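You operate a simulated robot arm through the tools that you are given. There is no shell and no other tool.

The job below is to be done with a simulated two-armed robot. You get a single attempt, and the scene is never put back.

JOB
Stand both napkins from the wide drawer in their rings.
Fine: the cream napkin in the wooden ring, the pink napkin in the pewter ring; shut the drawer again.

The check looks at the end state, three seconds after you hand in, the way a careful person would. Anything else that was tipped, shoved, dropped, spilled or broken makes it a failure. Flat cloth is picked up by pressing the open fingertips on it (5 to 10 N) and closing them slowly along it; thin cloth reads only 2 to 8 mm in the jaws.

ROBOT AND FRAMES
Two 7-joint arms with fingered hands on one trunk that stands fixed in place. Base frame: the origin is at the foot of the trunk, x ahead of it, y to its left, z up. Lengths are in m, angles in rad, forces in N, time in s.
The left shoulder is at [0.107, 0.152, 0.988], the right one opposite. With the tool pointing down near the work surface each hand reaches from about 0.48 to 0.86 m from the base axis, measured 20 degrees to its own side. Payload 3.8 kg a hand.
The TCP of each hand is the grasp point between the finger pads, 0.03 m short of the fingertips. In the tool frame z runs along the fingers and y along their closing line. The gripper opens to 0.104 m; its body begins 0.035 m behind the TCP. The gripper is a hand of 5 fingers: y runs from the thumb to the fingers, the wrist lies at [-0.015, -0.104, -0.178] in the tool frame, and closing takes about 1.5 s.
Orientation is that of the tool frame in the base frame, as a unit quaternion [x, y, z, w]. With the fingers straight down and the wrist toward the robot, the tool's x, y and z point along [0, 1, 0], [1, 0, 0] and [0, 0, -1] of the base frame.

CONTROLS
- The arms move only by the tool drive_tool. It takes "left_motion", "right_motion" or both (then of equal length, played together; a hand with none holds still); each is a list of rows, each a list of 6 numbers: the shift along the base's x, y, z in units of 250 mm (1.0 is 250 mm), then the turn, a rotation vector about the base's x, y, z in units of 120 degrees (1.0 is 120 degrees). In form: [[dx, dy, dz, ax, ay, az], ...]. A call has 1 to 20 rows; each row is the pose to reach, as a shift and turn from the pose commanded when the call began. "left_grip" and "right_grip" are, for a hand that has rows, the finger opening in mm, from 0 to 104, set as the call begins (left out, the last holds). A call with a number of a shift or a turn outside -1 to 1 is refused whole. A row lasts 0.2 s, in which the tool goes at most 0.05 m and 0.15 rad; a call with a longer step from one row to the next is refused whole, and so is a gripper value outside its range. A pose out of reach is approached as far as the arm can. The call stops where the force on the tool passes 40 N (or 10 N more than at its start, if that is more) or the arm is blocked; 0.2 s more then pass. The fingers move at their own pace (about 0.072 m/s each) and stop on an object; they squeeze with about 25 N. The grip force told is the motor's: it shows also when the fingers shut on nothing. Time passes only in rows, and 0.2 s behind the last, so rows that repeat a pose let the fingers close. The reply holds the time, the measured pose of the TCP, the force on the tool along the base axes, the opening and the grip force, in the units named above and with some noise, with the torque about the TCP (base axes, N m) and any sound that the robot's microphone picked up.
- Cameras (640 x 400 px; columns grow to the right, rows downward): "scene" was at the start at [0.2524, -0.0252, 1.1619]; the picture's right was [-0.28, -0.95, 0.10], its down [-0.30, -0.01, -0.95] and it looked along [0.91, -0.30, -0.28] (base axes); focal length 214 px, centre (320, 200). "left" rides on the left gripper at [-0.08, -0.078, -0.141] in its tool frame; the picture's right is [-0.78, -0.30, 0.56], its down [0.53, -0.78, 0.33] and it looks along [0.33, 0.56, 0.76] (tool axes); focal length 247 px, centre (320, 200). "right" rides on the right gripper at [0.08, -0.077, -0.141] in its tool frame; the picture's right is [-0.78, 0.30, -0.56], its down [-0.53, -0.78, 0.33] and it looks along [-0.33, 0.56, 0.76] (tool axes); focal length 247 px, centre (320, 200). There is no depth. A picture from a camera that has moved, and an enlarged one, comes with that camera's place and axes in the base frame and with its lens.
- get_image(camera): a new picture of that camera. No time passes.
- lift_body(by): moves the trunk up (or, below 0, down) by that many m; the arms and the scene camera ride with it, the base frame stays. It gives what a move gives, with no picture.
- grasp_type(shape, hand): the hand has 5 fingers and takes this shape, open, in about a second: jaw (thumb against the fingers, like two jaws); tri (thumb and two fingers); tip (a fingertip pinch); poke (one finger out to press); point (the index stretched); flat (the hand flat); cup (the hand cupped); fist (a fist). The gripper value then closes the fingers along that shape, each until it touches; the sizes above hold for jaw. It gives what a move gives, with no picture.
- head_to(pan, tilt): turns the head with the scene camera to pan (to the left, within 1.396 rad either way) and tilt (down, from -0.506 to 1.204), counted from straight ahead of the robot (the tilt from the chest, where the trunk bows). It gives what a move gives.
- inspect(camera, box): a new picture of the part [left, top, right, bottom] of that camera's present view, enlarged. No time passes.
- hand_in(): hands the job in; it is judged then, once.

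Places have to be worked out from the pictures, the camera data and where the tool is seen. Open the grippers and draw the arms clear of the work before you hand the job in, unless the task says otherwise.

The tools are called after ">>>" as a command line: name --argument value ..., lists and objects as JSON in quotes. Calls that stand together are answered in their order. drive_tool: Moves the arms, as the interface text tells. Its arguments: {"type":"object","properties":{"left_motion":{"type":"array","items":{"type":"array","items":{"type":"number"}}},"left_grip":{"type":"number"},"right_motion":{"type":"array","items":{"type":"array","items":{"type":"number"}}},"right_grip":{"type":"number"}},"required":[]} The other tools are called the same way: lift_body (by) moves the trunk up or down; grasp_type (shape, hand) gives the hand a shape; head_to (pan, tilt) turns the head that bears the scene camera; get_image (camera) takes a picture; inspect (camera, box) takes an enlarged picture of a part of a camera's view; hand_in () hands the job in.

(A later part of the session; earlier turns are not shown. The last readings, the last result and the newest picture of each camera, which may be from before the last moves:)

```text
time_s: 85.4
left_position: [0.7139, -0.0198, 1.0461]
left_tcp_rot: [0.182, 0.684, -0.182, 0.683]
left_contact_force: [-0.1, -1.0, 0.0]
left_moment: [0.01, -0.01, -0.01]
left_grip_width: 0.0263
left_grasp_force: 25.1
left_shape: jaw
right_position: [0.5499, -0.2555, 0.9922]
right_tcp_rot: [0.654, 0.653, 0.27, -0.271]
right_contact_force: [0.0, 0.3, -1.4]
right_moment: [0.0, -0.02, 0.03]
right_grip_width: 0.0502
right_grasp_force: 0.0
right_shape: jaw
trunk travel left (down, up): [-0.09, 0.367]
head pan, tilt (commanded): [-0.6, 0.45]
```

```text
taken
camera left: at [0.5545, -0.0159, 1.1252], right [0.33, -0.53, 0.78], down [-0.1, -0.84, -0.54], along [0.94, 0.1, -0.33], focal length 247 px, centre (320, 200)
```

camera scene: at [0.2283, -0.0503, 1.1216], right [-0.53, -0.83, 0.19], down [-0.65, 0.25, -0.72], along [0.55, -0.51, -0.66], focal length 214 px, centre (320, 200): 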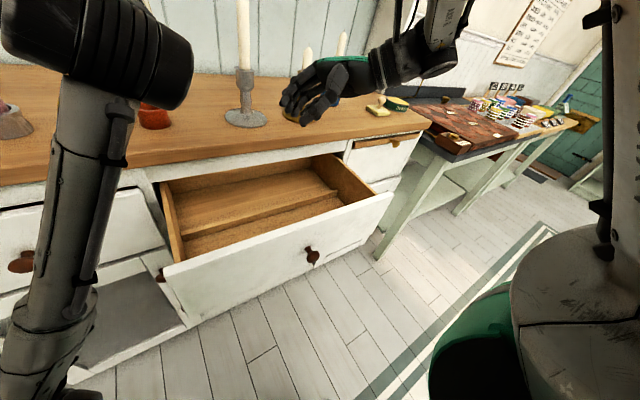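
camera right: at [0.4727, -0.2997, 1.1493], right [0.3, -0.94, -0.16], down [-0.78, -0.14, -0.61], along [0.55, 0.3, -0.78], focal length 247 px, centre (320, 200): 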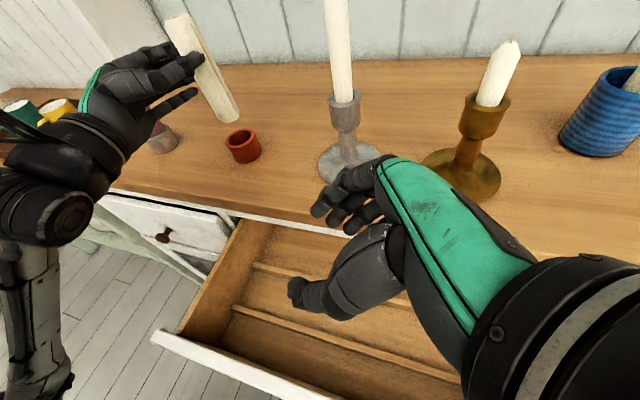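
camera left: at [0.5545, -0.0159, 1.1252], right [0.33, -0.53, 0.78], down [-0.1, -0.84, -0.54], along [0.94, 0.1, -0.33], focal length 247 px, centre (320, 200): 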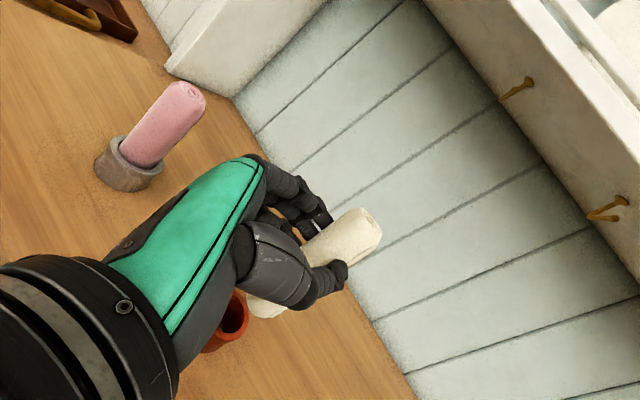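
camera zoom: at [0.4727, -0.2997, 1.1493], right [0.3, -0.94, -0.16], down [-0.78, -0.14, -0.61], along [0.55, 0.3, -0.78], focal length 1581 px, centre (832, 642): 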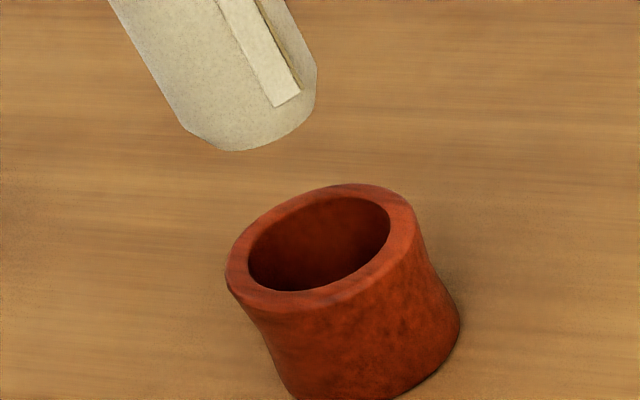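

From this view, the cream roll's bottom is at ≈[0.737, -0.041] if its height is 0.961, with the ring centre at ≈[0.744, -0.035]. I'll shift half of that and lower 3 cm, then check with both wrist cameras close to the rim.

>>> drive_tool --left_motion '[[0.016, 0.014, -0.03, 0, 0, 0], [0.016, 0.014, -0.06, 0, 0, 0], [0.016, 0.014, -0.09, 0, 0, 0], [0.016, 0.014, -0.12, 0, 0, 0], [0.016, 0.014, -0.12, 0, 0, 0]]' --left_grip 15

>>> inspect --camera "right" --box '[190, 100, 286, 160]'

>>> inspect --camera "right" --box '[140, 0, 300, 100]'

>>> inspect --camera "left" --box '[182, 260, 310, 340]'

```text
time_s: 86.6
left_position: [0.7175, -0.0171, 1.0168]
left_tcp_rot: [0.183, 0.683, -0.183, 0.683]
left_contact_force: [-0.1, -0.3, -1.3]
left_moment: [0.01, 0.0, 0.0]
left_grip_width: 0.0265
left_grasp_force: 25.7
left_shape: jaw
right_position: [0.5493, -0.2553, 0.9932]
right_tcp_rot: [0.654, 0.653, 0.269, -0.271]
right_contact_force: [-0.7, 0.5, 0.4]
right_moment: [0.0, -0.01, 0.02]
right_grip_width: 0.05
right_grasp_force: 0.0
right_shape: jaw
trunk travel left (down, up): [-0.09, 0.367]
head pan, tilt (commanded): [-0.6, 0.45]
```

```text
6.67 times, centred on (238, 130) of right
camera zoom: at [0.4728, -0.2997, 1.1492], right [0.3, -0.94, -0.16], down [-0.78, -0.14, -0.61], along [0.55, 0.3, -0.78], focal length 1646 px, centre (867, 667)
```

zoom: 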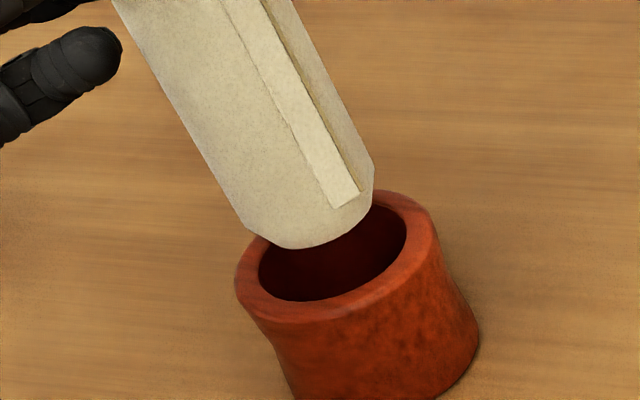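

```text
4.00 times, centred on (220, 50) of right
camera zoom: at [0.4728, -0.2997, 1.1492], right [0.3, -0.94, -0.16], down [-0.78, -0.14, -0.61], along [0.55, 0.3, -0.78], focal length 988 px, centre (720, 800)
```

zoom: 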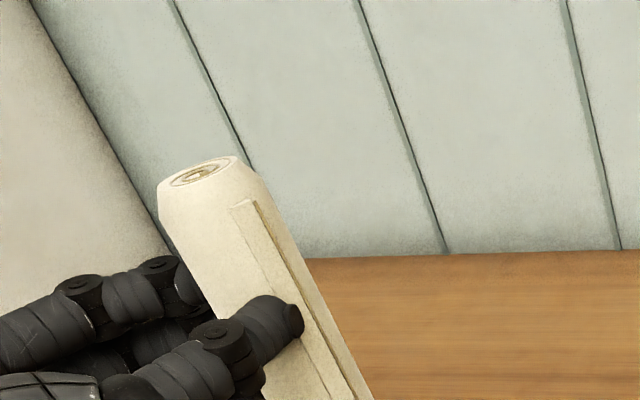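

```text
5.00 times, centred on (246, 300) of left
camera zoom: at [0.5577, -0.013, 1.0965], right [0.33, -0.54, 0.78], down [-0.1, -0.84, -0.54], along [0.94, 0.1, -0.33], focal length 1235 px, centre (690, -300)
```

zoom: 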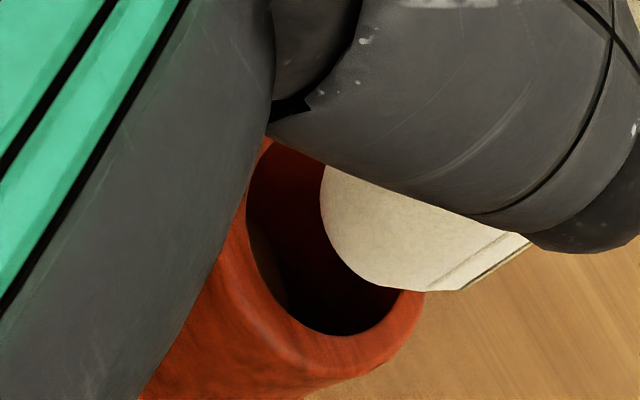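

Both cameras agree that the roll is centred within about 1–2 mm of the wooden ring. I'll correct by +0.8/+1.0 mm and lower gently 26 mm into the ring.

>>> drive_tool --left_motion '[[0.003, 0.004, 0, 0, 0, 0], [0.003, 0.004, -0.025, 0, 0, 0], [0.003, 0.004, -0.05, 0, 0, 0], [0.003, 0.004, -0.075, 0, 0, 0], [0.003, 0.004, -0.104, 0, 0, 0]]' --left_grip 15

>>> inspect --camera "right" --box '[190, 100, 286, 160]'

>>> inspect --camera "left" --box '[182, 260, 310, 340]'

```text
time_s: 87.8
left_position: [0.7186, -0.0162, 0.9901]
left_tcp_rot: [0.183, 0.683, -0.182, 0.683]
left_contact_force: [-0.2, 0.4, 0.0]
left_moment: [0.0, 0.01, -0.02]
left_grip_width: 0.0264
left_grasp_force: 25.5
left_shape: jaw
right_position: [0.5492, -0.2554, 0.9931]
right_tcp_rot: [0.654, 0.653, 0.27, -0.272]
right_contact_force: [0.8, 0.6, 0.6]
right_moment: [-0.02, 0.03, 0.0]
right_grip_width: 0.0505
right_grasp_force: 0.0
right_shape: jaw
trunk travel left (down, up): [-0.09, 0.367]
head pan, tilt (commanded): [-0.6, 0.45]
```

```text
6.67 times, centred on (238, 130) of right
camera zoom: at [0.4729, -0.2997, 1.1491], right [0.3, -0.94, -0.16], down [-0.78, -0.14, -0.61], along [0.55, 0.3, -0.78], focal length 1646 px, centre (867, 667)
```

zoom: 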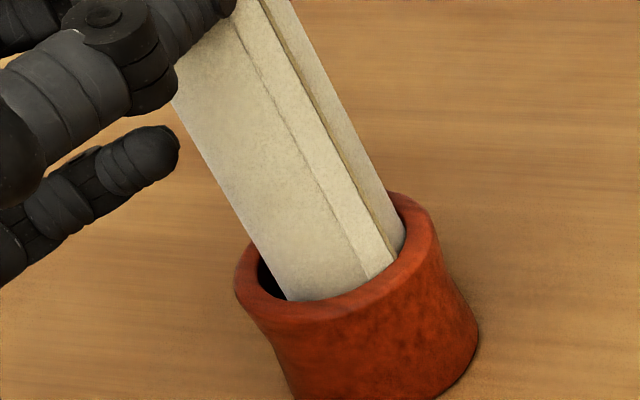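

```text
5.00 times, centred on (246, 300) of left
camera zoom: at [0.559, -0.0128, 1.0701], right [0.33, -0.54, 0.78], down [-0.1, -0.84, -0.54], along [0.94, 0.1, -0.33], focal length 1235 px, centre (690, -300)
```

zoom: 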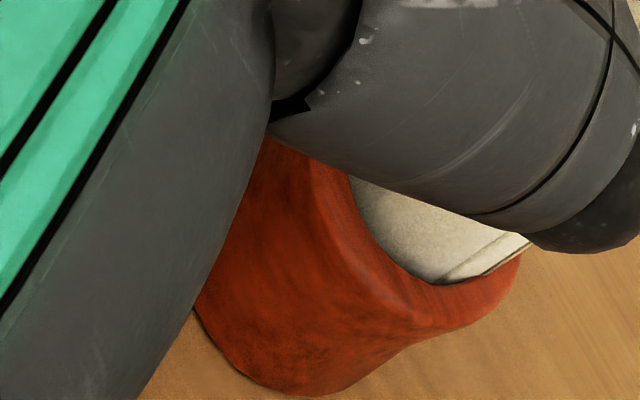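

The roll is inside the wooden ring with no contact. A slight +y nudge (1.5 mm) will centre it; then I lower another 20 mm.

>>> drive_tool --left_motion '[[0, 0.006, -0.01, 0, 0, 0], [0, 0.006, -0.03, 0, 0, 0], [0, 0.006, -0.05, 0, 0, 0], [0, 0.006, -0.068, 0, 0, 0], [0, 0.006, -0.076, 0, 0, 0]]' --left_grip 15

>>> inspect --camera "right" --box '[180, 80, 308, 160]'

```text
time_s: 89.0
left_position: [0.7196, -0.0128, 0.9712]
left_tcp_rot: [0.183, 0.684, -0.18, 0.683]
left_contact_force: [0.6, 0.8, -0.2]
left_moment: [0.0, 0.01, 0.01]
left_grip_width: 0.0266
left_grasp_force: 25.3
left_shape: jaw
right_position: [0.5494, -0.256, 0.9924]
right_tcp_rot: [0.654, 0.653, 0.269, -0.272]
right_contact_force: [0.3, 0.0, 0.3]
right_moment: [0.01, -0.01, 0.0]
right_grip_width: 0.0505
right_grasp_force: 0.1
right_shape: jaw
trunk travel left (down, up): [-0.09, 0.367]
head pan, tilt (commanded): [-0.6, 0.45]
```

```text
5.00 times, centred on (244, 120) of right
camera zoom: at [0.4728, -0.2997, 1.1492], right [0.3, -0.94, -0.16], down [-0.78, -0.14, -0.61], along [0.55, 0.3, -0.78], focal length 1235 px, centre (700, 600)
```

zoom: 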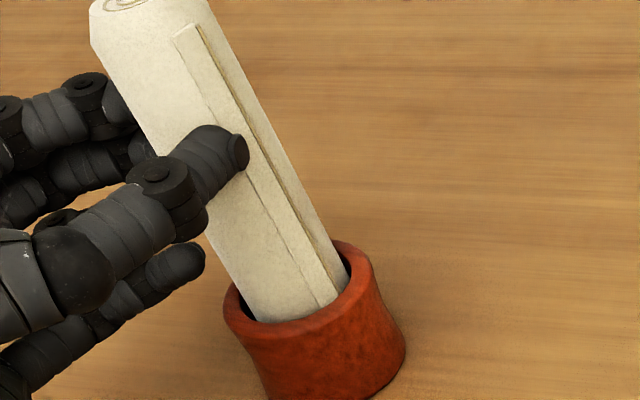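

Well centred. I'll lower another 3 mm to touch the counter.

>>> drive_tool --left_motion '[[0, 0, -0.004, 0, 0, 0], [0, 0, -0.008, 0, 0, 0], [0, 0, -0.012, 0, 0, 0], [0, 0, -0.012, 0, 0, 0]]' --left_grip 15

>>> inspect --camera "right" --box '[180, 80, 308, 160]'

```text
time_s: 90.0
left_position: [0.7186, -0.0109, 0.97]
left_tcp_rot: [0.183, 0.683, -0.182, 0.684]
left_contact_force: [-0.5, 0.9, 5.3]
left_moment: [-0.02, -0.15, 0.04]
left_grip_width: 0.0263
left_grasp_force: 24.9
left_shape: jaw
right_position: [0.5487, -0.2549, 0.9925]
right_tcp_rot: [0.653, 0.653, 0.27, -0.271]
right_contact_force: [-0.1, -0.2, 0.8]
right_moment: [0.01, 0.02, -0.01]
right_grip_width: 0.0503
right_grasp_force: 0.1
right_shape: jaw
trunk travel left (down, up): [-0.09, 0.367]
head pan, tilt (commanded): [-0.6, 0.45]
```

```text
5.00 times, centred on (244, 120) of right
camera zoom: at [0.4718, -0.2995, 1.1498], right [0.3, -0.94, -0.16], down [-0.78, -0.14, -0.61], along [0.55, 0.3, -0.78], focal length 1235 px, centre (700, 600)
```

zoom: 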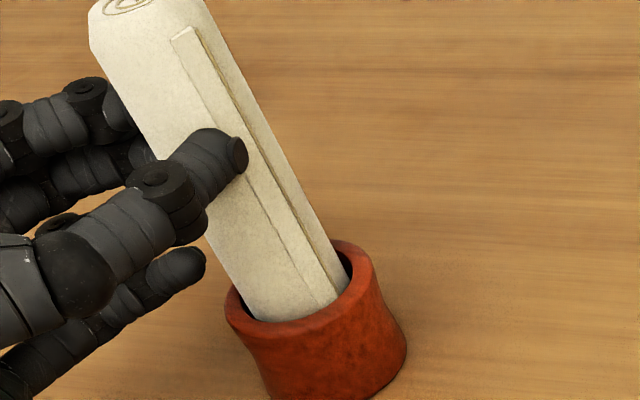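

Contact at 5 N: the cream roll rests on the counter inside the wooden ring. I'll ease up 1 mm and open the left fingers gradually.

>>> drive_tool --left_motion '[[0, 0, 0.004, 0, 0, 0], [0, 0, 0.004, 0, 0, 0], [0, 0, 0.004, 0, 0, 0], [0, 0, 0.004, 0, 0, 0]]' --left_grip 45

>>> inspect --camera "right" --box '[120, 30, 312, 150]'

>>> get_image --camera "left"

```text
time_s: 91.0
left_position: [0.7194, -0.0111, 0.9691]
left_tcp_rot: [0.183, 0.684, -0.181, 0.682]
left_contact_force: [-0.6, -0.8, 0.8]
left_moment: [0.04, -0.04, 0.0]
left_grip_width: 0.0447
left_grasp_force: 0.0
left_shape: jaw
right_position: [0.5498, -0.2569, 0.9921]
right_tcp_rot: [0.654, 0.653, 0.269, -0.272]
right_contact_force: [0.9, -0.1, -0.4]
right_moment: [-0.03, 0.0, 0.02]
right_grip_width: 0.0502
right_grasp_force: 0.1
right_shape: jaw
trunk travel left (down, up): [-0.09, 0.367]
head pan, tilt (commanded): [-0.6, 0.45]
```

```text
3.33 times, centred on (216, 90) of right
camera zoom: at [0.4729, -0.2997, 1.1491], right [0.3, -0.94, -0.16], down [-0.78, -0.14, -0.61], along [0.55, 0.3, -0.78], focal length 823 px, centre (667, 567)
```

zoom: 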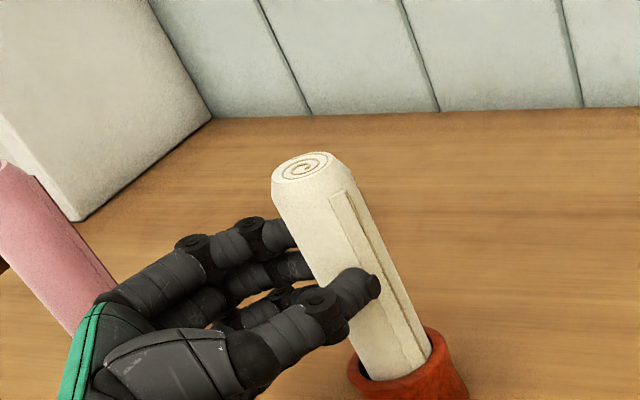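

```text
taken
camera left: at [0.5598, -0.0093, 1.0483], right [0.34, -0.54, 0.77], down [-0.1, -0.84, -0.54], along [0.94, 0.1, -0.33], focal length 247 px, centre (320, 200)
```

left: 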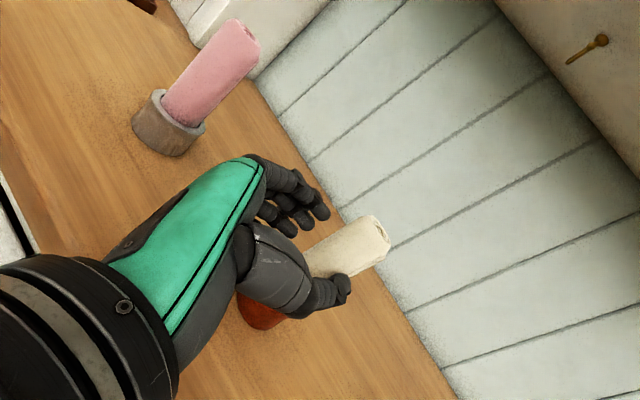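

The cream napkin stands in the wooden ring. I'll open wider and withdraw back along the finger direction, then straight up.

>>> drive_tool --left_motion '[[0, 0, 0, 0, 0, 0], [0, 0, 0, 0, 0, 0], [-0.02, 0.012, 0, 0, 0, 0], [-0.07, 0.04, 0, 0, 0, 0], [-0.13, 0.075, 0, 0, 0, 0], [-0.2, 0.115, 0, 0, 0, 0], [-0.27, 0.155, 0, 0, 0, 0], [-0.29, 0.16, 0.1, 0, 0, 0], [-0.29, 0.16, 0.22, 0, 0, 0], [-0.29, 0.16, 0.34, 0, 0, 0], [-0.29, 0.16, 0.46, 0, 0, 0]]' --left_grip 80

>>> get_image --camera "right"

>>> get_image --camera "left"

```text
time_s: 93.4
left_position: [0.6477, 0.0263, 1.0864]
left_tcp_rot: [0.182, 0.683, -0.184, 0.683]
left_contact_force: [-0.7, -0.1, 1.0]
left_moment: [0.03, 0.0, -0.01]
left_grip_width: 0.0793
left_grasp_force: 0.0
left_shape: jaw
right_position: [0.5509, -0.2567, 0.993]
right_tcp_rot: [0.653, 0.653, 0.27, -0.272]
right_contact_force: [0.1, -0.1, 0.0]
right_moment: [-0.03, 0.0, -0.01]
right_grip_width: 0.05
right_grasp_force: 0.0
right_shape: jaw
trunk travel left (down, up): [-0.09, 0.367]
head pan, tilt (commanded): [-0.6, 0.45]
```

```text
taken
camera right: at [0.4727, -0.2996, 1.1492], right [0.3, -0.94, -0.16], down [-0.78, -0.14, -0.61], along [0.55, 0.3, -0.78], focal length 247 px, centre (320, 200)
```

right: 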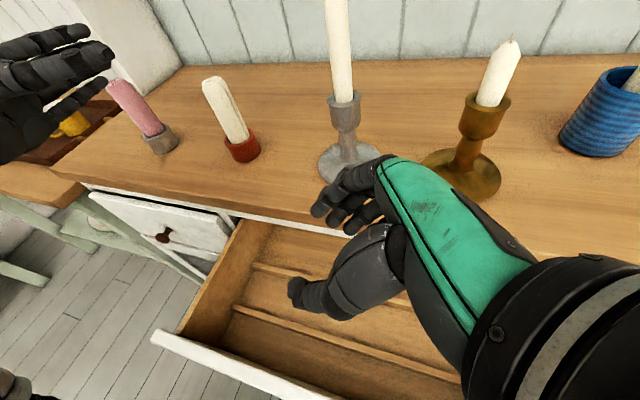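

```text
taken
camera left: at [0.4884, 0.0309, 1.1665], right [0.33, -0.53, 0.78], down [-0.1, -0.84, -0.53], along [0.94, 0.1, -0.33], focal length 247 px, centre (320, 200)
```

left: 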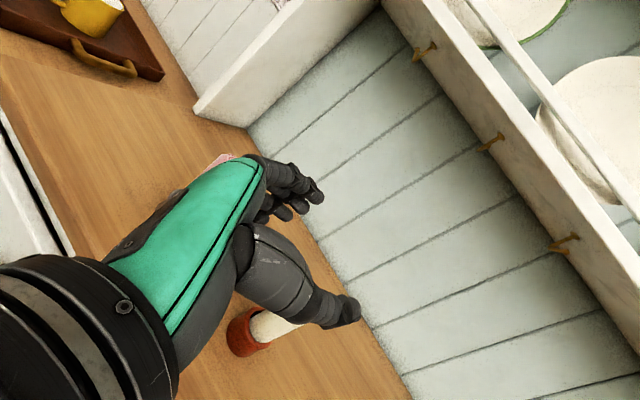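

Both napkins stand in their rings. Now I retract the left arm along its earlier path, turning it back to fingers-down at about [0.50, 0.15, 1.08].

>>> drive_tool --left_motion '[[-0.03, 0.03, 0.0, 0.052, 0.03, -0.03], [-0.07, 0.06, 0.0, 0.104, 0.06, -0.06], [-0.11, 0.1, 0.0, 0.156, 0.09, -0.09], [-0.16, 0.14, 0.0, 0.208, 0.12, -0.12], [-0.21, 0.18, 0.0, 0.26, 0.15, -0.15], [-0.26, 0.22, 0.0, 0.312, 0.18, -0.18], [-0.31, 0.26, 0.0, 0.364, 0.21, -0.21], [-0.36, 0.3, 0.0, 0.416, 0.24, -0.24], [-0.41, 0.34, 0.0, 0.468, 0.27, -0.27], [-0.46, 0.38, 0.0, 0.52, 0.3, -0.3], [-0.51, 0.42, 0.0, 0.572, 0.33, -0.33], [-0.56, 0.46, 0.0, 0.624, 0.36, -0.36], [-0.6, 0.5, 0.0, 0.6744, 0.3893, -0.3893]]' --left_grip 80

>>> get_image --camera "left"

>>> get_image --camera "right"

```text
time_s: 96.2
left_position: [0.6456, 0.1693, 1.0193]
left_tcp_rot: [0.708, 0.707, 0.001, 0.0]
left_contact_force: [-0.6, -0.2, 0.0]
left_moment: [0.01, 0.0, -0.04]
left_grip_width: 0.0797
left_grasp_force: 0.0
left_shape: jaw
left hand out of reach, approached as far as the arm can: row 8, 9, 10, 11, 12, 13
right_position: [0.5506, -0.2564, 0.9925]
right_tcp_rot: [0.654, 0.653, 0.27, -0.271]
right_contact_force: [0.3, -0.2, 0.7]
right_moment: [0.0, 0.02, -0.01]
right_grip_width: 0.0504
right_grasp_force: 0.2
right_shape: jaw
trunk travel left (down, up): [-0.09, 0.367]
head pan, tilt (commanded): [-0.6, 0.45]
```

```text
taken
camera left: at [0.5692, 0.0883, 1.1595], right [-0.3, -0.77, -0.56], down [-0.78, 0.54, -0.33], along [0.56, 0.33, -0.76], focal length 247 px, centre (320, 200)
```

left: 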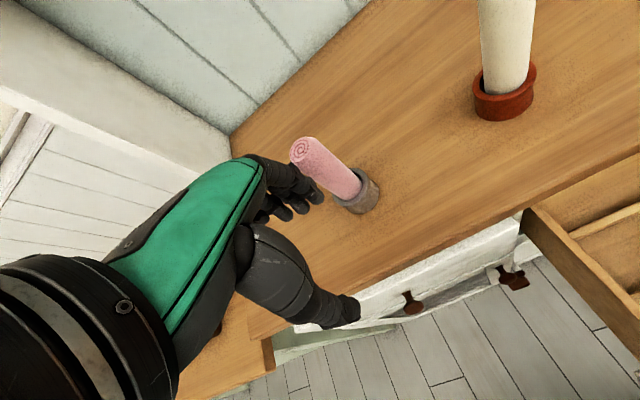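

```text
taken
camera right: at [0.473, -0.2993, 1.1491], right [0.3, -0.94, -0.16], down [-0.78, -0.14, -0.61], along [0.55, 0.3, -0.78], focal length 247 px, centre (320, 200)
```

right: 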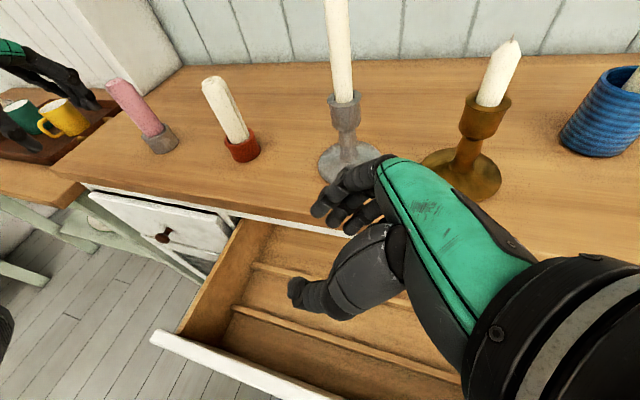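

The left arm again ran out of reach and its fingers stopped close to the pink napkin, though the napkin is untouched. I'll raise the trunk 12 cm so that both hands rise straight up, clear of everything.

>>> lift_body --by 0.12

>>> get_image --camera "left"

>>> get_image --camera "right"

>>> get_image --camera "scene"

```text
time_s: 97.7
left_position: [0.6491, 0.1673, 1.1363]
left_tcp_rot: [0.707, 0.707, -0.001, -0.001]
left_contact_force: [0.6, -0.7, -1.3]
left_moment: [0.04, 0.04, 0.0]
left_grip_width: 0.0799
left_grasp_force: 0.0
left_shape: jaw
right_position: [0.5494, -0.2548, 1.1104]
right_tcp_rot: [0.654, 0.653, 0.27, -0.272]
right_contact_force: [0.2, -0.4, 0.0]
right_moment: [-0.03, 0.01, -0.01]
right_grip_width: 0.0501
right_grasp_force: 0.2
right_shape: jaw
trunk travel left (down, up): [-0.21, 0.247]
head pan, tilt (commanded): [-0.6, 0.45]
```

```text
taken
camera left: at [0.5731, 0.0868, 1.2775], right [-0.3, -0.78, -0.56], down [-0.78, 0.53, -0.33], along [0.55, 0.33, -0.76], focal length 247 px, centre (320, 200)
```

left: 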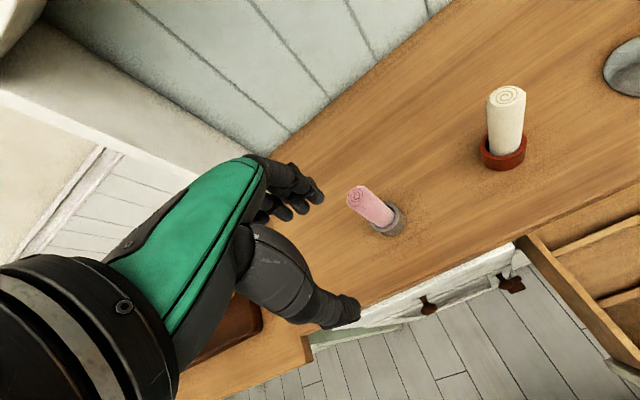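

```text
taken
camera right: at [0.4724, -0.2983, 1.2669], right [0.3, -0.94, -0.16], down [-0.78, -0.14, -0.61], along [0.55, 0.3, -0.78], focal length 247 px, centre (320, 200)
```

right: 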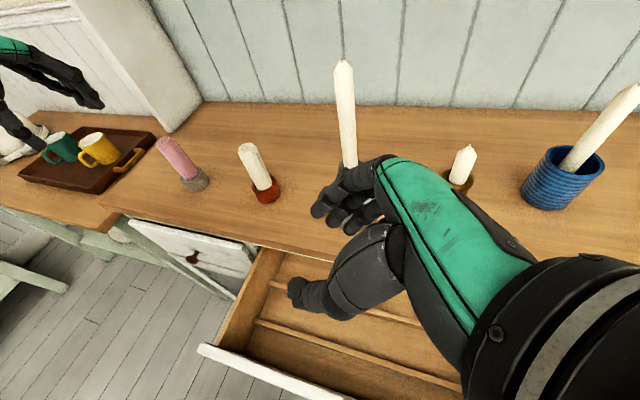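

```text
taken
camera scene: at [0.1507, -0.0505, 1.2835], right [-0.56, -0.83, 0.09], down [-0.5, 0.25, -0.83], along [0.66, -0.51, -0.55], focal length 214 px, centre (320, 200)
```

scene: 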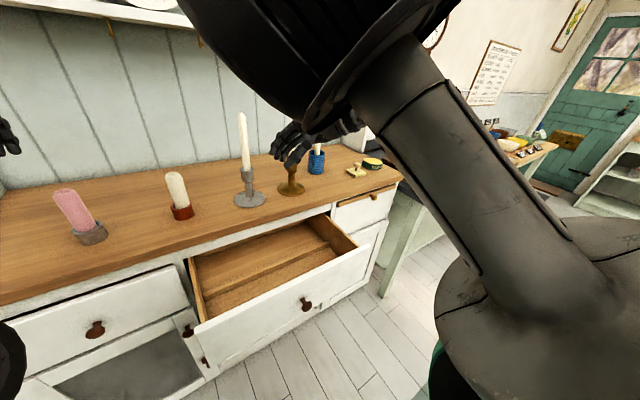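

Everything stands as it should. I'll move the left hand further left, away from the pink napkin.

>>> drive_tool --left_motion '[[0, 0.06, 0.04, 0, 0, 0], [0, 0.14, 0.08, 0, 0, 0], [0, 0.24, 0.1, 0, 0, 0], [0, 0.34, 0.1, 0, 0, 0], [0, 0.44, 0.1, 0, 0, 0], [0, 0.54, 0.1, 0, 0, 0], [0, 0.64, 0.1, 0, 0, 0]]' --left_grip 80

>>> get_image --camera "left"

```text
time_s: 99.3
left_position: [0.6492, 0.3266, 1.1621]
left_tcp_rot: [0.708, 0.707, 0.0, -0.001]
left_contact_force: [0.1, 0.7, -0.5]
left_moment: [-0.02, 0.01, 0.01]
left_grip_width: 0.0799
left_grasp_force: 0.0
left_shape: jaw
right_position: [0.5482, -0.2534, 1.1111]
right_tcp_rot: [0.654, 0.653, 0.269, -0.272]
right_contact_force: [0.8, 0.3, 0.1]
right_moment: [-0.01, -0.01, 0.0]
right_grip_width: 0.0501
right_grasp_force: 0.1
right_shape: jaw
trunk travel left (down, up): [-0.21, 0.247]
head pan, tilt (commanded): [-0.6, 0.45]
```

```text
taken
camera left: at [0.5721, 0.2473, 1.3018], right [-0.3, -0.78, -0.56], down [-0.78, 0.54, -0.33], along [0.56, 0.33, -0.76], focal length 247 px, centre (320, 200)
```

left: 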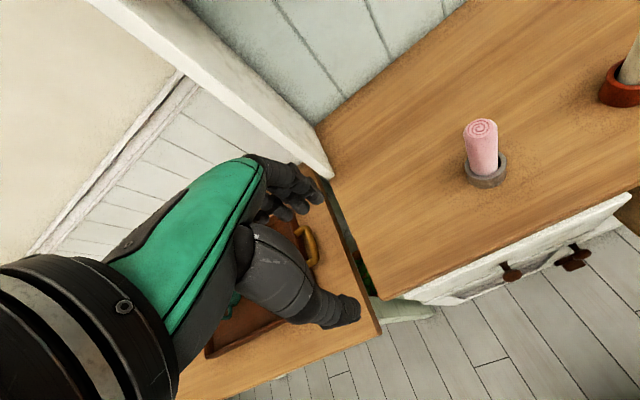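

The left hand moves freely again. I'll pull it back toward the robot and up a little, out of the way.

>>> drive_tool --left_motion '[[-0.08, 0.04, 0.04, 0, 0, 0], [-0.16, 0.08, 0.08, 0, 0, 0], [-0.24, 0.12, 0.12, 0, 0, 0], [-0.32, 0.16, 0.16, 0, 0, 0], [-0.4, 0.2, 0.2, 0, 0, 0], [-0.48, 0.2, 0.24, 0, 0, 0]]' --left_grip 80

>>> get_image --camera "scene"

```text
time_s: 100.7
left_position: [0.5271, 0.376, 1.2222]
left_tcp_rot: [0.707, 0.707, 0.0, 0.0]
left_contact_force: [-0.8, 0.7, 0.9]
left_moment: [0.0, 0.0, 0.01]
left_grip_width: 0.0798
left_grasp_force: 0.0
left_shape: jaw
right_position: [0.5479, -0.2566, 1.1123]
right_tcp_rot: [0.654, 0.653, 0.27, -0.271]
right_contact_force: [0.5, -0.1, 0.2]
right_moment: [-0.04, 0.0, 0.01]
right_grip_width: 0.05
right_grasp_force: 0.0
right_shape: jaw
trunk travel left (down, up): [-0.21, 0.247]
head pan, tilt (commanded): [-0.6, 0.45]
```

```text
taken
camera scene: at [0.1492, -0.0514, 1.2837], right [-0.56, -0.83, 0.09], down [-0.5, 0.25, -0.83], along [0.66, -0.51, -0.55], focal length 214 px, centre (320, 200)
```

scene: 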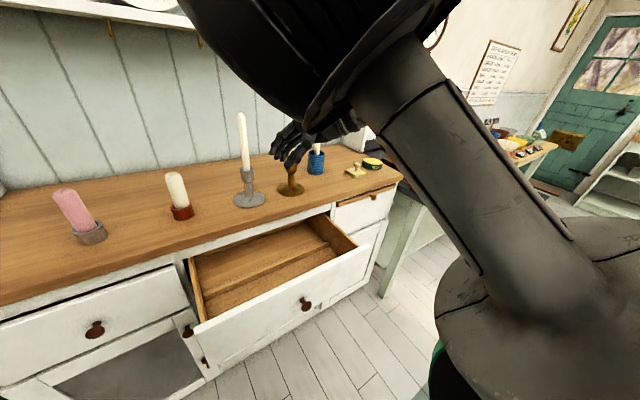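

The left arm is clear. Now I bring the right hand back to the right and up to its canonical pose.

>>> drive_tool --right_motion '[[-0.02, -0.1, 0.06, -0.04, 0, 0], [-0.05, -0.2, 0.12, -0.09, 0, 0], [-0.09, -0.3, 0.18, -0.14, 0, 0], [-0.14, -0.4, 0.24, -0.19, 0, 0], [-0.19, -0.5, 0.3, -0.24, 0, 0], [-0.25, -0.58, 0.36, -0.29, 0, 0], [-0.3, -0.65, 0.42, -0.34, 0, 0], [-0.35, -0.7, 0.46, -0.375, 0, 0]]' --right_grip 50

>>> lift_body --by -0.12

>>> get_image --camera "right"

>>> get_image --camera "scene"

```text
time_s: 102.5
left_position: [0.53, 0.3763, 1.2216]
left_tcp_rot: [0.707, 0.707, -0.001, 0.0]
left_contact_force: [-0.8, -0.3, 0.4]
left_moment: [0.01, -0.01, -0.01]
left_grip_width: 0.0798
left_grasp_force: 0.0
left_shape: jaw
right_position: [0.4617, -0.4307, 1.2256]
right_tcp_rot: [0.707, 0.708, 0.0, 0.0]
right_contact_force: [-0.4, 0.0, -0.4]
right_moment: [0.01, 0.0, 0.01]
right_grip_width: 0.0504
right_grasp_force: 0.1
right_shape: jaw
trunk travel left (down, up): [-0.21, 0.247]
head pan, tilt (commanded): [-0.6, 0.45]
```

```text
time_s: 104.0
left_position: [0.5275, 0.3765, 1.1039]
left_tcp_rot: [0.708, 0.707, 0.001, 0.001]
left_contact_force: [-0.1, 0.1, 0.0]
left_moment: [0.0, 0.03, 0.0]
left_grip_width: 0.0796
left_grasp_force: 0.1
left_shape: jaw
right_position: [0.4594, -0.4296, 1.1068]
right_tcp_rot: [0.708, 0.706, 0.0, 0.001]
right_contact_force: [0.4, 0.2, -0.3]
right_moment: [-0.02, -0.03, -0.01]
right_grip_width: 0.0502
right_grasp_force: 0.1
right_shape: jaw
trunk travel left (down, up): [-0.09, 0.367]
head pan, tilt (commanded): [-0.6, 0.45]
```

```text
taken
camera right: at [0.3829, -0.35, 1.248], right [0.29, -0.78, 0.56], down [-0.78, -0.53, -0.33], along [0.55, -0.34, -0.76], focal length 247 px, centre (320, 200)
```

right: 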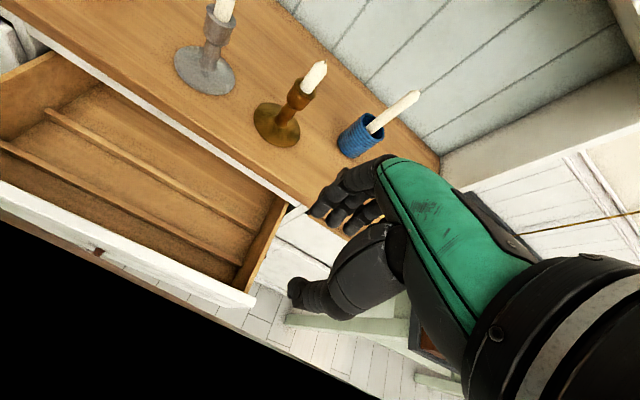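

```text
taken
camera scene: at [0.2276, -0.0506, 1.122], right [-0.53, -0.83, 0.19], down [-0.65, 0.25, -0.72], along [0.55, -0.51, -0.66], focal length 214 px, centre (320, 200)
```

scene: 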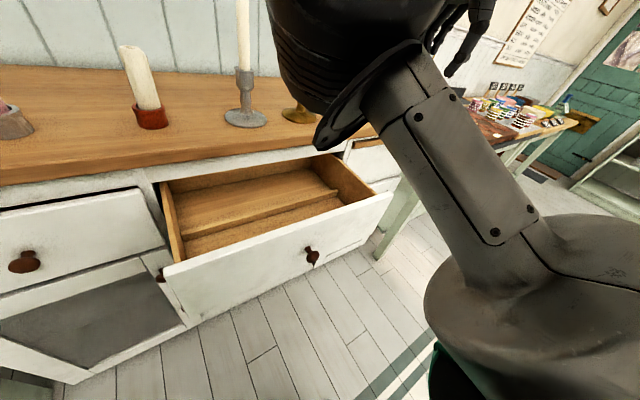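

Both arms are clear of the counter. To shut the drawer I'll push on its front near the right side with the closed right hand, fingers down; first a reach test in front of the drawer at a safe height.

>>> drive_tool --right_motion '[[-0.06, 0.02, -0.05, 0, 0, 0], [-0.12, 0.04, -0.12, 0, 0, 0], [-0.17, 0.07, -0.2, 0, 0, 0], [-0.22, 0.09, -0.28, 0, 0, 0], [-0.25, 0.11, -0.36, 0, 0, 0], [-0.258, 0.118, -0.42, 0, 0, 0]]' --right_grip 0

>>> get_image --camera "right"

>>> get_image --camera "left"

```text
time_s: 105.4
left_position: [0.5283, 0.3771, 1.1017]
left_tcp_rot: [0.707, 0.707, -0.001, 0.001]
left_contact_force: [0.3, 0.8, -0.1]
left_moment: [-0.03, 0.0, 0.01]
left_grip_width: 0.0797
left_grasp_force: 0.0
left_shape: jaw
right_position: [0.3993, -0.4128, 1.0023]
right_tcp_rot: [0.708, 0.706, -0.001, -0.001]
right_contact_force: [-0.4, 1.1, -0.2]
right_moment: [-0.01, 0.0, 0.03]
right_grip_width: 0.0001
right_grasp_force: 24.8
right_shape: jaw
right hand out of reach, approached as far as the arm can: row 4, 5, 6
trunk travel left (down, up): [-0.09, 0.367]
head pan, tilt (commanded): [-0.6, 0.45]
```

```text
taken
camera right: at [0.3221, -0.3339, 1.1433], right [0.3, -0.78, 0.56], down [-0.78, -0.53, -0.33], along [0.55, -0.34, -0.76], focal length 247 px, centre (320, 200)
```

right: 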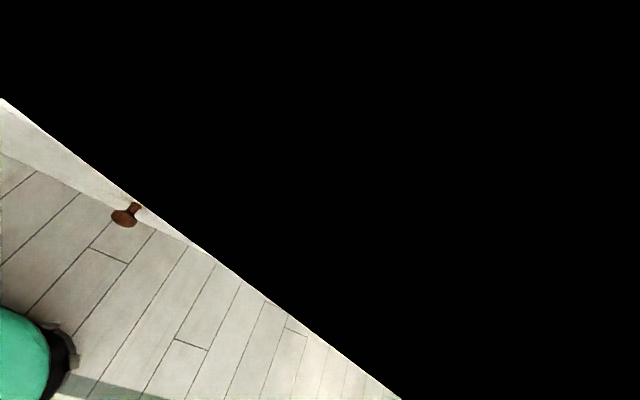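

```text
taken
camera left: at [0.4524, 0.2965, 1.2432], right [-0.3, -0.78, -0.56], down [-0.78, 0.53, -0.33], along [0.56, 0.33, -0.76], focal length 247 px, centre (320, 200)
```

left: 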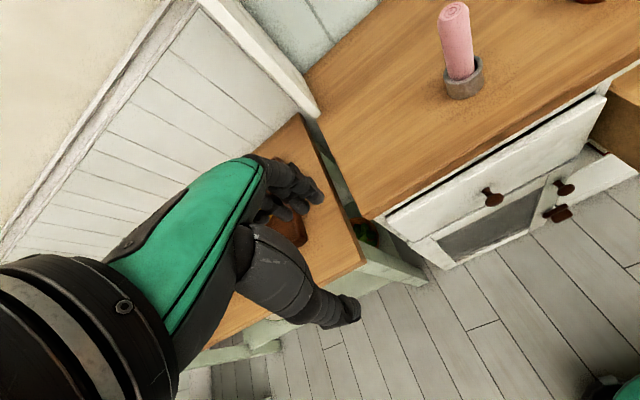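

The right camera is mostly covered by the arm's own elbow, so the posture is awkward. I'll look at it with the scene camera before going lower.

>>> head_to --pan -0.9 --tilt 0.2

>>> get_image --camera "scene"

```text
time_s: 106.2
left_position: [0.5287, 0.3754, 1.1035]
left_tcp_rot: [0.707, 0.707, 0.0, 0.0]
left_contact_force: [1.0, -0.7, 1.1]
left_moment: [0.0, 0.03, 0.0]
left_grip_width: 0.0796
left_grasp_force: 0.1
left_shape: jaw
right_position: [0.4005, -0.4135, 1.0032]
right_tcp_rot: [0.708, 0.707, 0.0, -0.001]
right_contact_force: [-0.7, 0.3, 0.4]
right_moment: [0.03, -0.05, 0.01]
right_grip_width: 0.0
right_grasp_force: 24.4
right_shape: jaw
trunk travel left (down, up): [-0.09, 0.367]
head pan, tilt (commanded): [-0.901, 0.201]
```

```text
taken
camera scene: at [0.2196, -0.0716, 1.1495], right [-0.74, -0.62, 0.27], down [-0.45, 0.16, -0.88], along [0.5, -0.77, -0.4], focal length 214 px, centre (320, 200)
```

scene: 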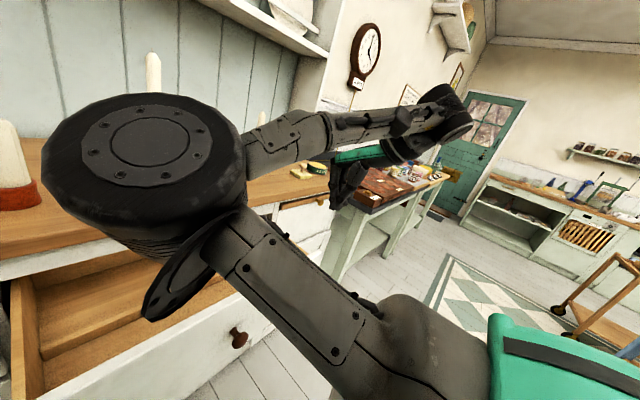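

The elbow is folded inward but clear of everything. Rather than reach in close to my body, I'll grip the drawer's front panel from above (thumb outside, fingers inside) at y≈-0.39 and push it most of the way. First I open the hand and position it above the panel.

>>> drive_tool --right_motion '[[0.05, 0.02, 0, 0, 0, 0], [0.1, 0.05, -0.03, 0, 0, 0], [0.15, 0.08, -0.08, 0, 0, 0], [0.19, 0.08, -0.16, 0, 0, 0], [0.2, 0.08, -0.24, 0, 0, 0], [0.2, 0.08, -0.32, 0, 0, 0]]' --right_grip 80

>>> head_to --pan -0.7 --tilt 0.5

>>> get_image --camera "scene"

>>> get_image --camera "right"

>>> get_image --camera "left"

```text
time_s: 107.6
left_position: [0.5293, 0.3767, 1.1016]
left_tcp_rot: [0.707, 0.707, 0.0, 0.001]
left_contact_force: [-0.6, -0.1, 0.5]
left_moment: [0.02, 0.02, 0.01]
left_grip_width: 0.0801
left_grasp_force: 0.0
left_shape: jaw
right_position: [0.4549, -0.414, 0.9206]
right_tcp_rot: [0.708, 0.707, -0.001, 0.0]
right_contact_force: [-0.1, -0.1, 1.1]
right_moment: [0.0, 0.02, -0.01]
right_grip_width: 0.0801
right_grasp_force: 0.1
right_shape: jaw
right hand out of reach, approached as far as the arm can: row 1, 2, 3, 4, 5, 6
trunk travel left (down, up): [-0.09, 0.367]
head pan, tilt (commanded): [-0.901, 0.201]
```

```text
time_s: 108.4
left_position: [0.5276, 0.3761, 1.1025]
left_tcp_rot: [0.706, 0.708, 0.0, 0.0]
left_contact_force: [-0.6, 0.2, 0.7]
left_moment: [0.0, 0.01, 0.04]
left_grip_width: 0.0797
left_grasp_force: 0.0
left_shape: jaw
right_position: [0.4546, -0.4134, 0.9206]
right_tcp_rot: [0.708, 0.707, -0.001, -0.001]
right_contact_force: [0.3, -0.2, 0.8]
right_moment: [0.0, 0.02, -0.03]
right_grip_width: 0.0803
right_grasp_force: 0.1
right_shape: jaw
trunk travel left (down, up): [-0.09, 0.367]
head pan, tilt (commanded): [-0.7, 0.499]
```

```text
taken
camera scene: at [0.221, -0.0572, 1.1196], right [-0.61, -0.76, 0.22], down [-0.64, 0.31, -0.7], along [0.47, -0.57, -0.68], focal length 214 px, centre (320, 200)
```

scene: 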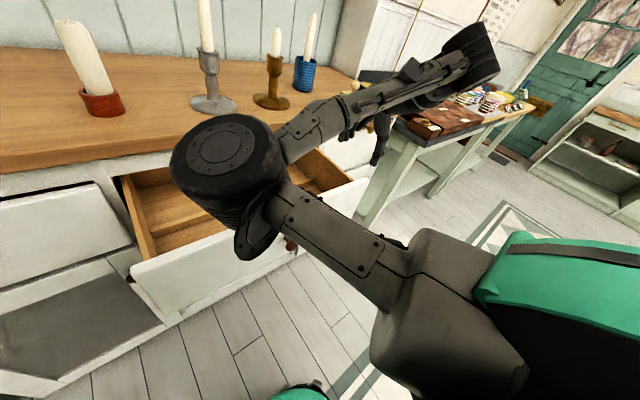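

```text
taken
camera right: at [0.3777, -0.334, 1.0628], right [0.3, -0.78, 0.56], down [-0.78, -0.53, -0.33], along [0.55, -0.34, -0.76], focal length 247 px, centre (320, 200)
```

right: 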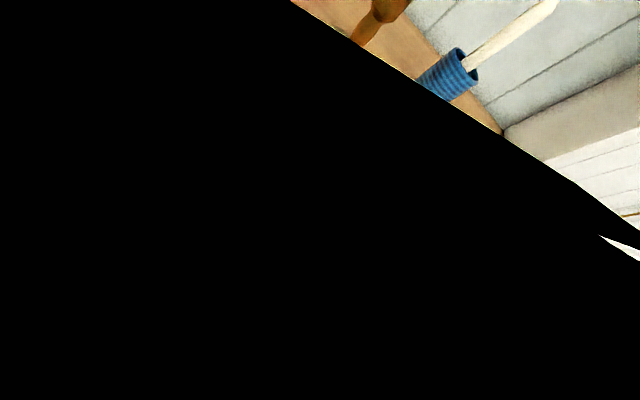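

```text
taken
camera left: at [0.4522, 0.2966, 1.2433], right [-0.3, -0.78, -0.56], down [-0.78, 0.53, -0.33], along [0.56, 0.33, -0.76], focal length 247 px, centre (320, 200)
```

left: 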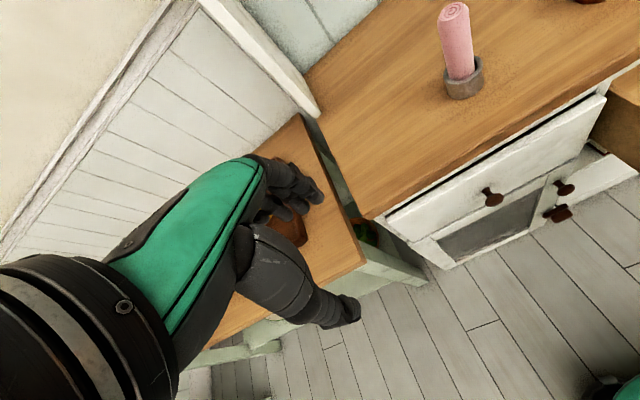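

This right-arm posture is awkward to work in. Let me look at the left arm's posture as an alternative.

>>> head_to --pan 0.9 --tilt 0.3

>>> get_image --camera "scene"

```text
time_s: 110.1
left_position: [0.5276, 0.3756, 1.1021]
left_tcp_rot: [0.707, 0.707, 0.0, -0.001]
left_contact_force: [0.2, 0.6, -0.8]
left_moment: [0.0, -0.01, 0.0]
left_grip_width: 0.0798
left_grasp_force: 0.1
left_shape: jaw
right_position: [0.4543, -0.4141, 0.9212]
right_tcp_rot: [0.708, 0.707, -0.001, -0.001]
right_contact_force: [0.7, -0.6, 0.0]
right_moment: [-0.02, 0.02, -0.04]
right_grip_width: 0.0801
right_grasp_force: 0.3
right_shape: jaw
trunk travel left (down, up): [-0.09, 0.367]
head pan, tilt (commanded): [0.901, 0.3]
```

```text
taken
camera scene: at [0.2164, 0.0745, 1.1408], right [0.74, -0.62, -0.27], down [-0.5, -0.23, -0.83], along [0.46, 0.75, -0.48], focal length 214 px, centre (320, 200)
```

scene: 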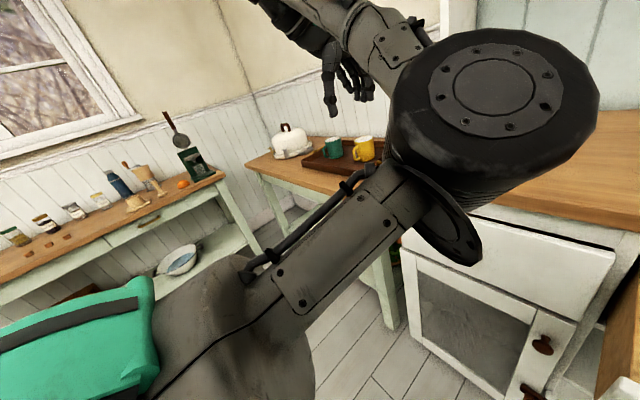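

Both elbows are folded inward, but where the right hand is now (x≈0.455, y≈-0.413) it is just above the drawer's front panel. I'll re-base the command with a tiny trunk move, then lower the open hand over the panel.

>>> lift_body --by -0.005

>>> head_to --pan -0.75 --tilt 0.6

>>> get_image --camera "scene"

```text
time_s: 110.6
left_position: [0.5284, 0.3757, 1.0969]
left_tcp_rot: [0.707, 0.707, -0.001, 0.0]
left_contact_force: [0.1, -0.2, 0.2]
left_moment: [-0.01, -0.03, 0.01]
left_grip_width: 0.0795
left_grasp_force: 0.0
left_shape: jaw
right_position: [0.4531, -0.4153, 0.9164]
right_tcp_rot: [0.709, 0.706, -0.002, 0.001]
right_contact_force: [0.7, 0.4, 0.6]
right_moment: [0.04, 0.03, 0.04]
right_grip_width: 0.0801
right_grasp_force: 0.1
right_shape: jaw
trunk travel left (down, up): [-0.085, 0.372]
head pan, tilt (commanded): [0.901, 0.3]
```

```text
time_s: 112.3
left_position: [0.5287, 0.3757, 1.0973]
left_tcp_rot: [0.707, 0.707, 0.0, 0.0]
left_contact_force: [-0.8, 0.3, 0.4]
left_moment: [-0.01, 0.03, 0.01]
left_grip_width: 0.0798
left_grasp_force: 0.0
left_shape: jaw
right_position: [0.4525, -0.4151, 0.9176]
right_tcp_rot: [0.709, 0.705, -0.002, 0.001]
right_contact_force: [-0.7, -0.2, -0.9]
right_moment: [-0.01, -0.03, -0.02]
right_grip_width: 0.0799
right_grasp_force: 0.2
right_shape: jaw
trunk travel left (down, up): [-0.085, 0.372]
head pan, tilt (commanded): [-0.75, 0.6]
```

```text
taken
camera scene: at [0.2169, -0.0589, 1.1053], right [-0.64, -0.73, 0.24], down [-0.68, 0.38, -0.63], along [0.37, -0.56, -0.74], focal length 214 px, centre (320, 200)
```

scene: 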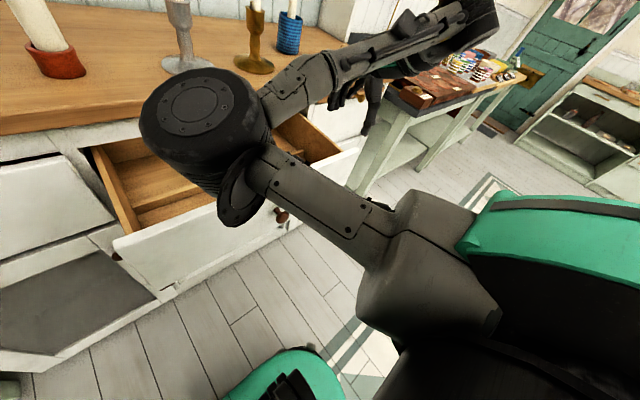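

Now lower the open right hand over the drawer's front panel (thumb outside, fingers inside) to z≈0.80.

>>> drive_tool --right_motion '[[0, 0.01, -0.08, 0, 0, 0], [0, 0.02, -0.16, 0, 0, 0], [0, 0.02, -0.24, 0, 0, 0], [0, 0.02, -0.32, 0, 0, 0], [0, 0.02, -0.4, 0, 0, 0], [0, 0.02, -0.46, 0, 0, 0]]' --right_grip 80

>>> get_image --camera "scene"

>>> get_image --camera "right"

```text
time_s: 113.7
left_position: [0.5276, 0.3758, 1.0975]
left_tcp_rot: [0.707, 0.707, 0.0, 0.0]
left_contact_force: [-0.1, 0.1, 0.7]
left_moment: [-0.02, 0.02, 0.02]
left_grip_width: 0.0798
left_grasp_force: 0.0
left_shape: jaw
right_position: [0.452, -0.4123, 0.8023]
right_tcp_rot: [0.709, 0.705, -0.002, 0.002]
right_contact_force: [0.7, -0.3, -0.1]
right_moment: [0.02, 0.0, 0.0]
right_grip_width: 0.0801
right_grasp_force: 0.1
right_shape: jaw
right hand out of reach, approached as far as the arm can: row 1, 2, 3, 4
trunk travel left (down, up): [-0.085, 0.372]
head pan, tilt (commanded): [-0.75, 0.6]
```

```text
taken
camera scene: at [0.217, -0.0591, 1.1053], right [-0.64, -0.73, 0.24], down [-0.68, 0.39, -0.63], along [0.37, -0.56, -0.74], focal length 214 px, centre (320, 200)
```

scene: 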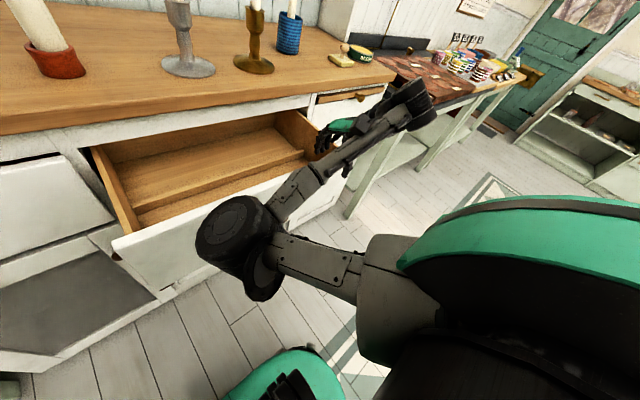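

```text
taken
camera right: at [0.3753, -0.3308, 0.9427], right [0.29, -0.78, 0.56], down [-0.78, -0.53, -0.33], along [0.55, -0.34, -0.76], focal length 247 px, centre (320, 200)
```

right: 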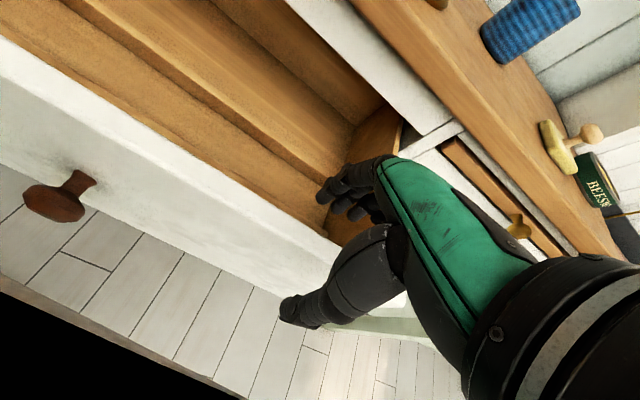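

The hand straddles the front panel and the elbow has dropped to a better place. I'll close on the panel.

>>> drive_tool --right_motion '[[0, 0, 0, 0, 0, 0], [0, 0, 0, 0, 0, 0], [0, 0, 0, 0, 0, 0], [0, 0, 0, 0, 0, 0], [0, 0, 0, 0, 0, 0], [0, 0, 0, 0, 0, 0]]' --right_grip 8

>>> get_image --camera "right"

```text
time_s: 115.1
left_position: [0.5289, 0.3767, 1.0973]
left_tcp_rot: [0.707, 0.707, 0.0, 0.0]
left_contact_force: [0.9, 0.2, -0.2]
left_moment: [0.02, 0.0, 0.0]
left_grip_width: 0.08
left_grasp_force: 0.1
left_shape: jaw
right_position: [0.4524, -0.4128, 0.8024]
right_tcp_rot: [0.709, 0.705, -0.002, 0.001]
right_contact_force: [-0.2, -0.4, 2.1]
right_moment: [0.01, 0.02, -0.01]
right_grip_width: 0.009
right_grasp_force: 0.0
right_shape: jaw
trunk travel left (down, up): [-0.085, 0.372]
head pan, tilt (commanded): [-0.75, 0.6]
```

```text
taken
camera right: at [0.3751, -0.3306, 0.9431], right [0.29, -0.78, 0.56], down [-0.78, -0.53, -0.33], along [0.55, -0.34, -0.76], focal length 247 px, centre (320, 200)
```

right: 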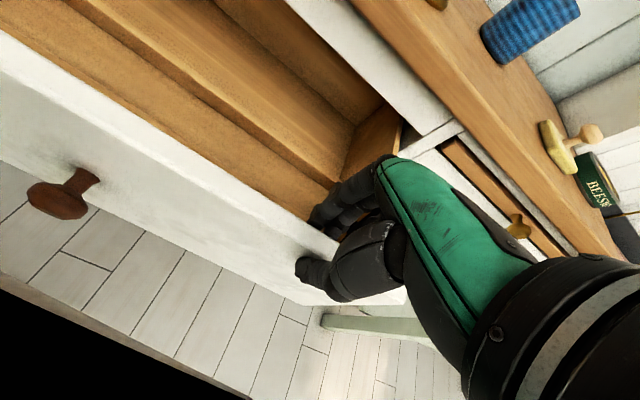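

The fingers reached almost the commanded 8 mm with no force. I'll command full closure to see whether the panel is between them.

>>> drive_tool --right_motion '[[0, 0, 0, 0, 0, 0], [0, 0, 0, 0, 0, 0], [0, 0, 0, 0, 0, 0], [0, 0, 0, 0, 0, 0]]' --right_grip 0

>>> inspect --camera "right" --box '[240, 130, 480, 330]'

```text
time_s: 116.1
left_position: [0.5283, 0.3756, 1.0973]
left_tcp_rot: [0.707, 0.707, 0.0, 0.0]
left_contact_force: [-0.4, 0.5, 0.2]
left_moment: [0.01, -0.01, 0.03]
left_grip_width: 0.0799
left_grasp_force: 0.0
left_shape: jaw
right_position: [0.452, -0.4111, 0.8011]
right_tcp_rot: [0.709, 0.705, -0.001, 0.001]
right_contact_force: [-1.5, -0.4, -0.6]
right_moment: [0.01, 0.07, 0.14]
right_grip_width: 0.0101
right_grasp_force: 25.0
right_shape: jaw
trunk travel left (down, up): [-0.085, 0.372]
head pan, tilt (commanded): [-0.75, 0.6]
```

```text
2.00 times, centred on (360, 230) of right
camera zoom: at [0.3752, -0.3307, 0.9428], right [0.29, -0.78, 0.56], down [-0.78, -0.53, -0.33], along [0.55, -0.34, -0.76], focal length 494 px, centre (240, 140)
```

zoom: 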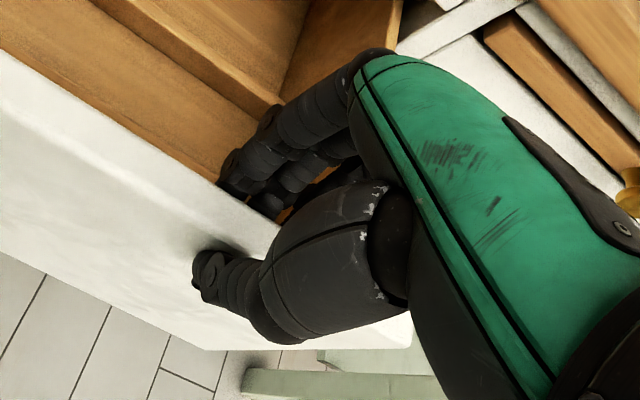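

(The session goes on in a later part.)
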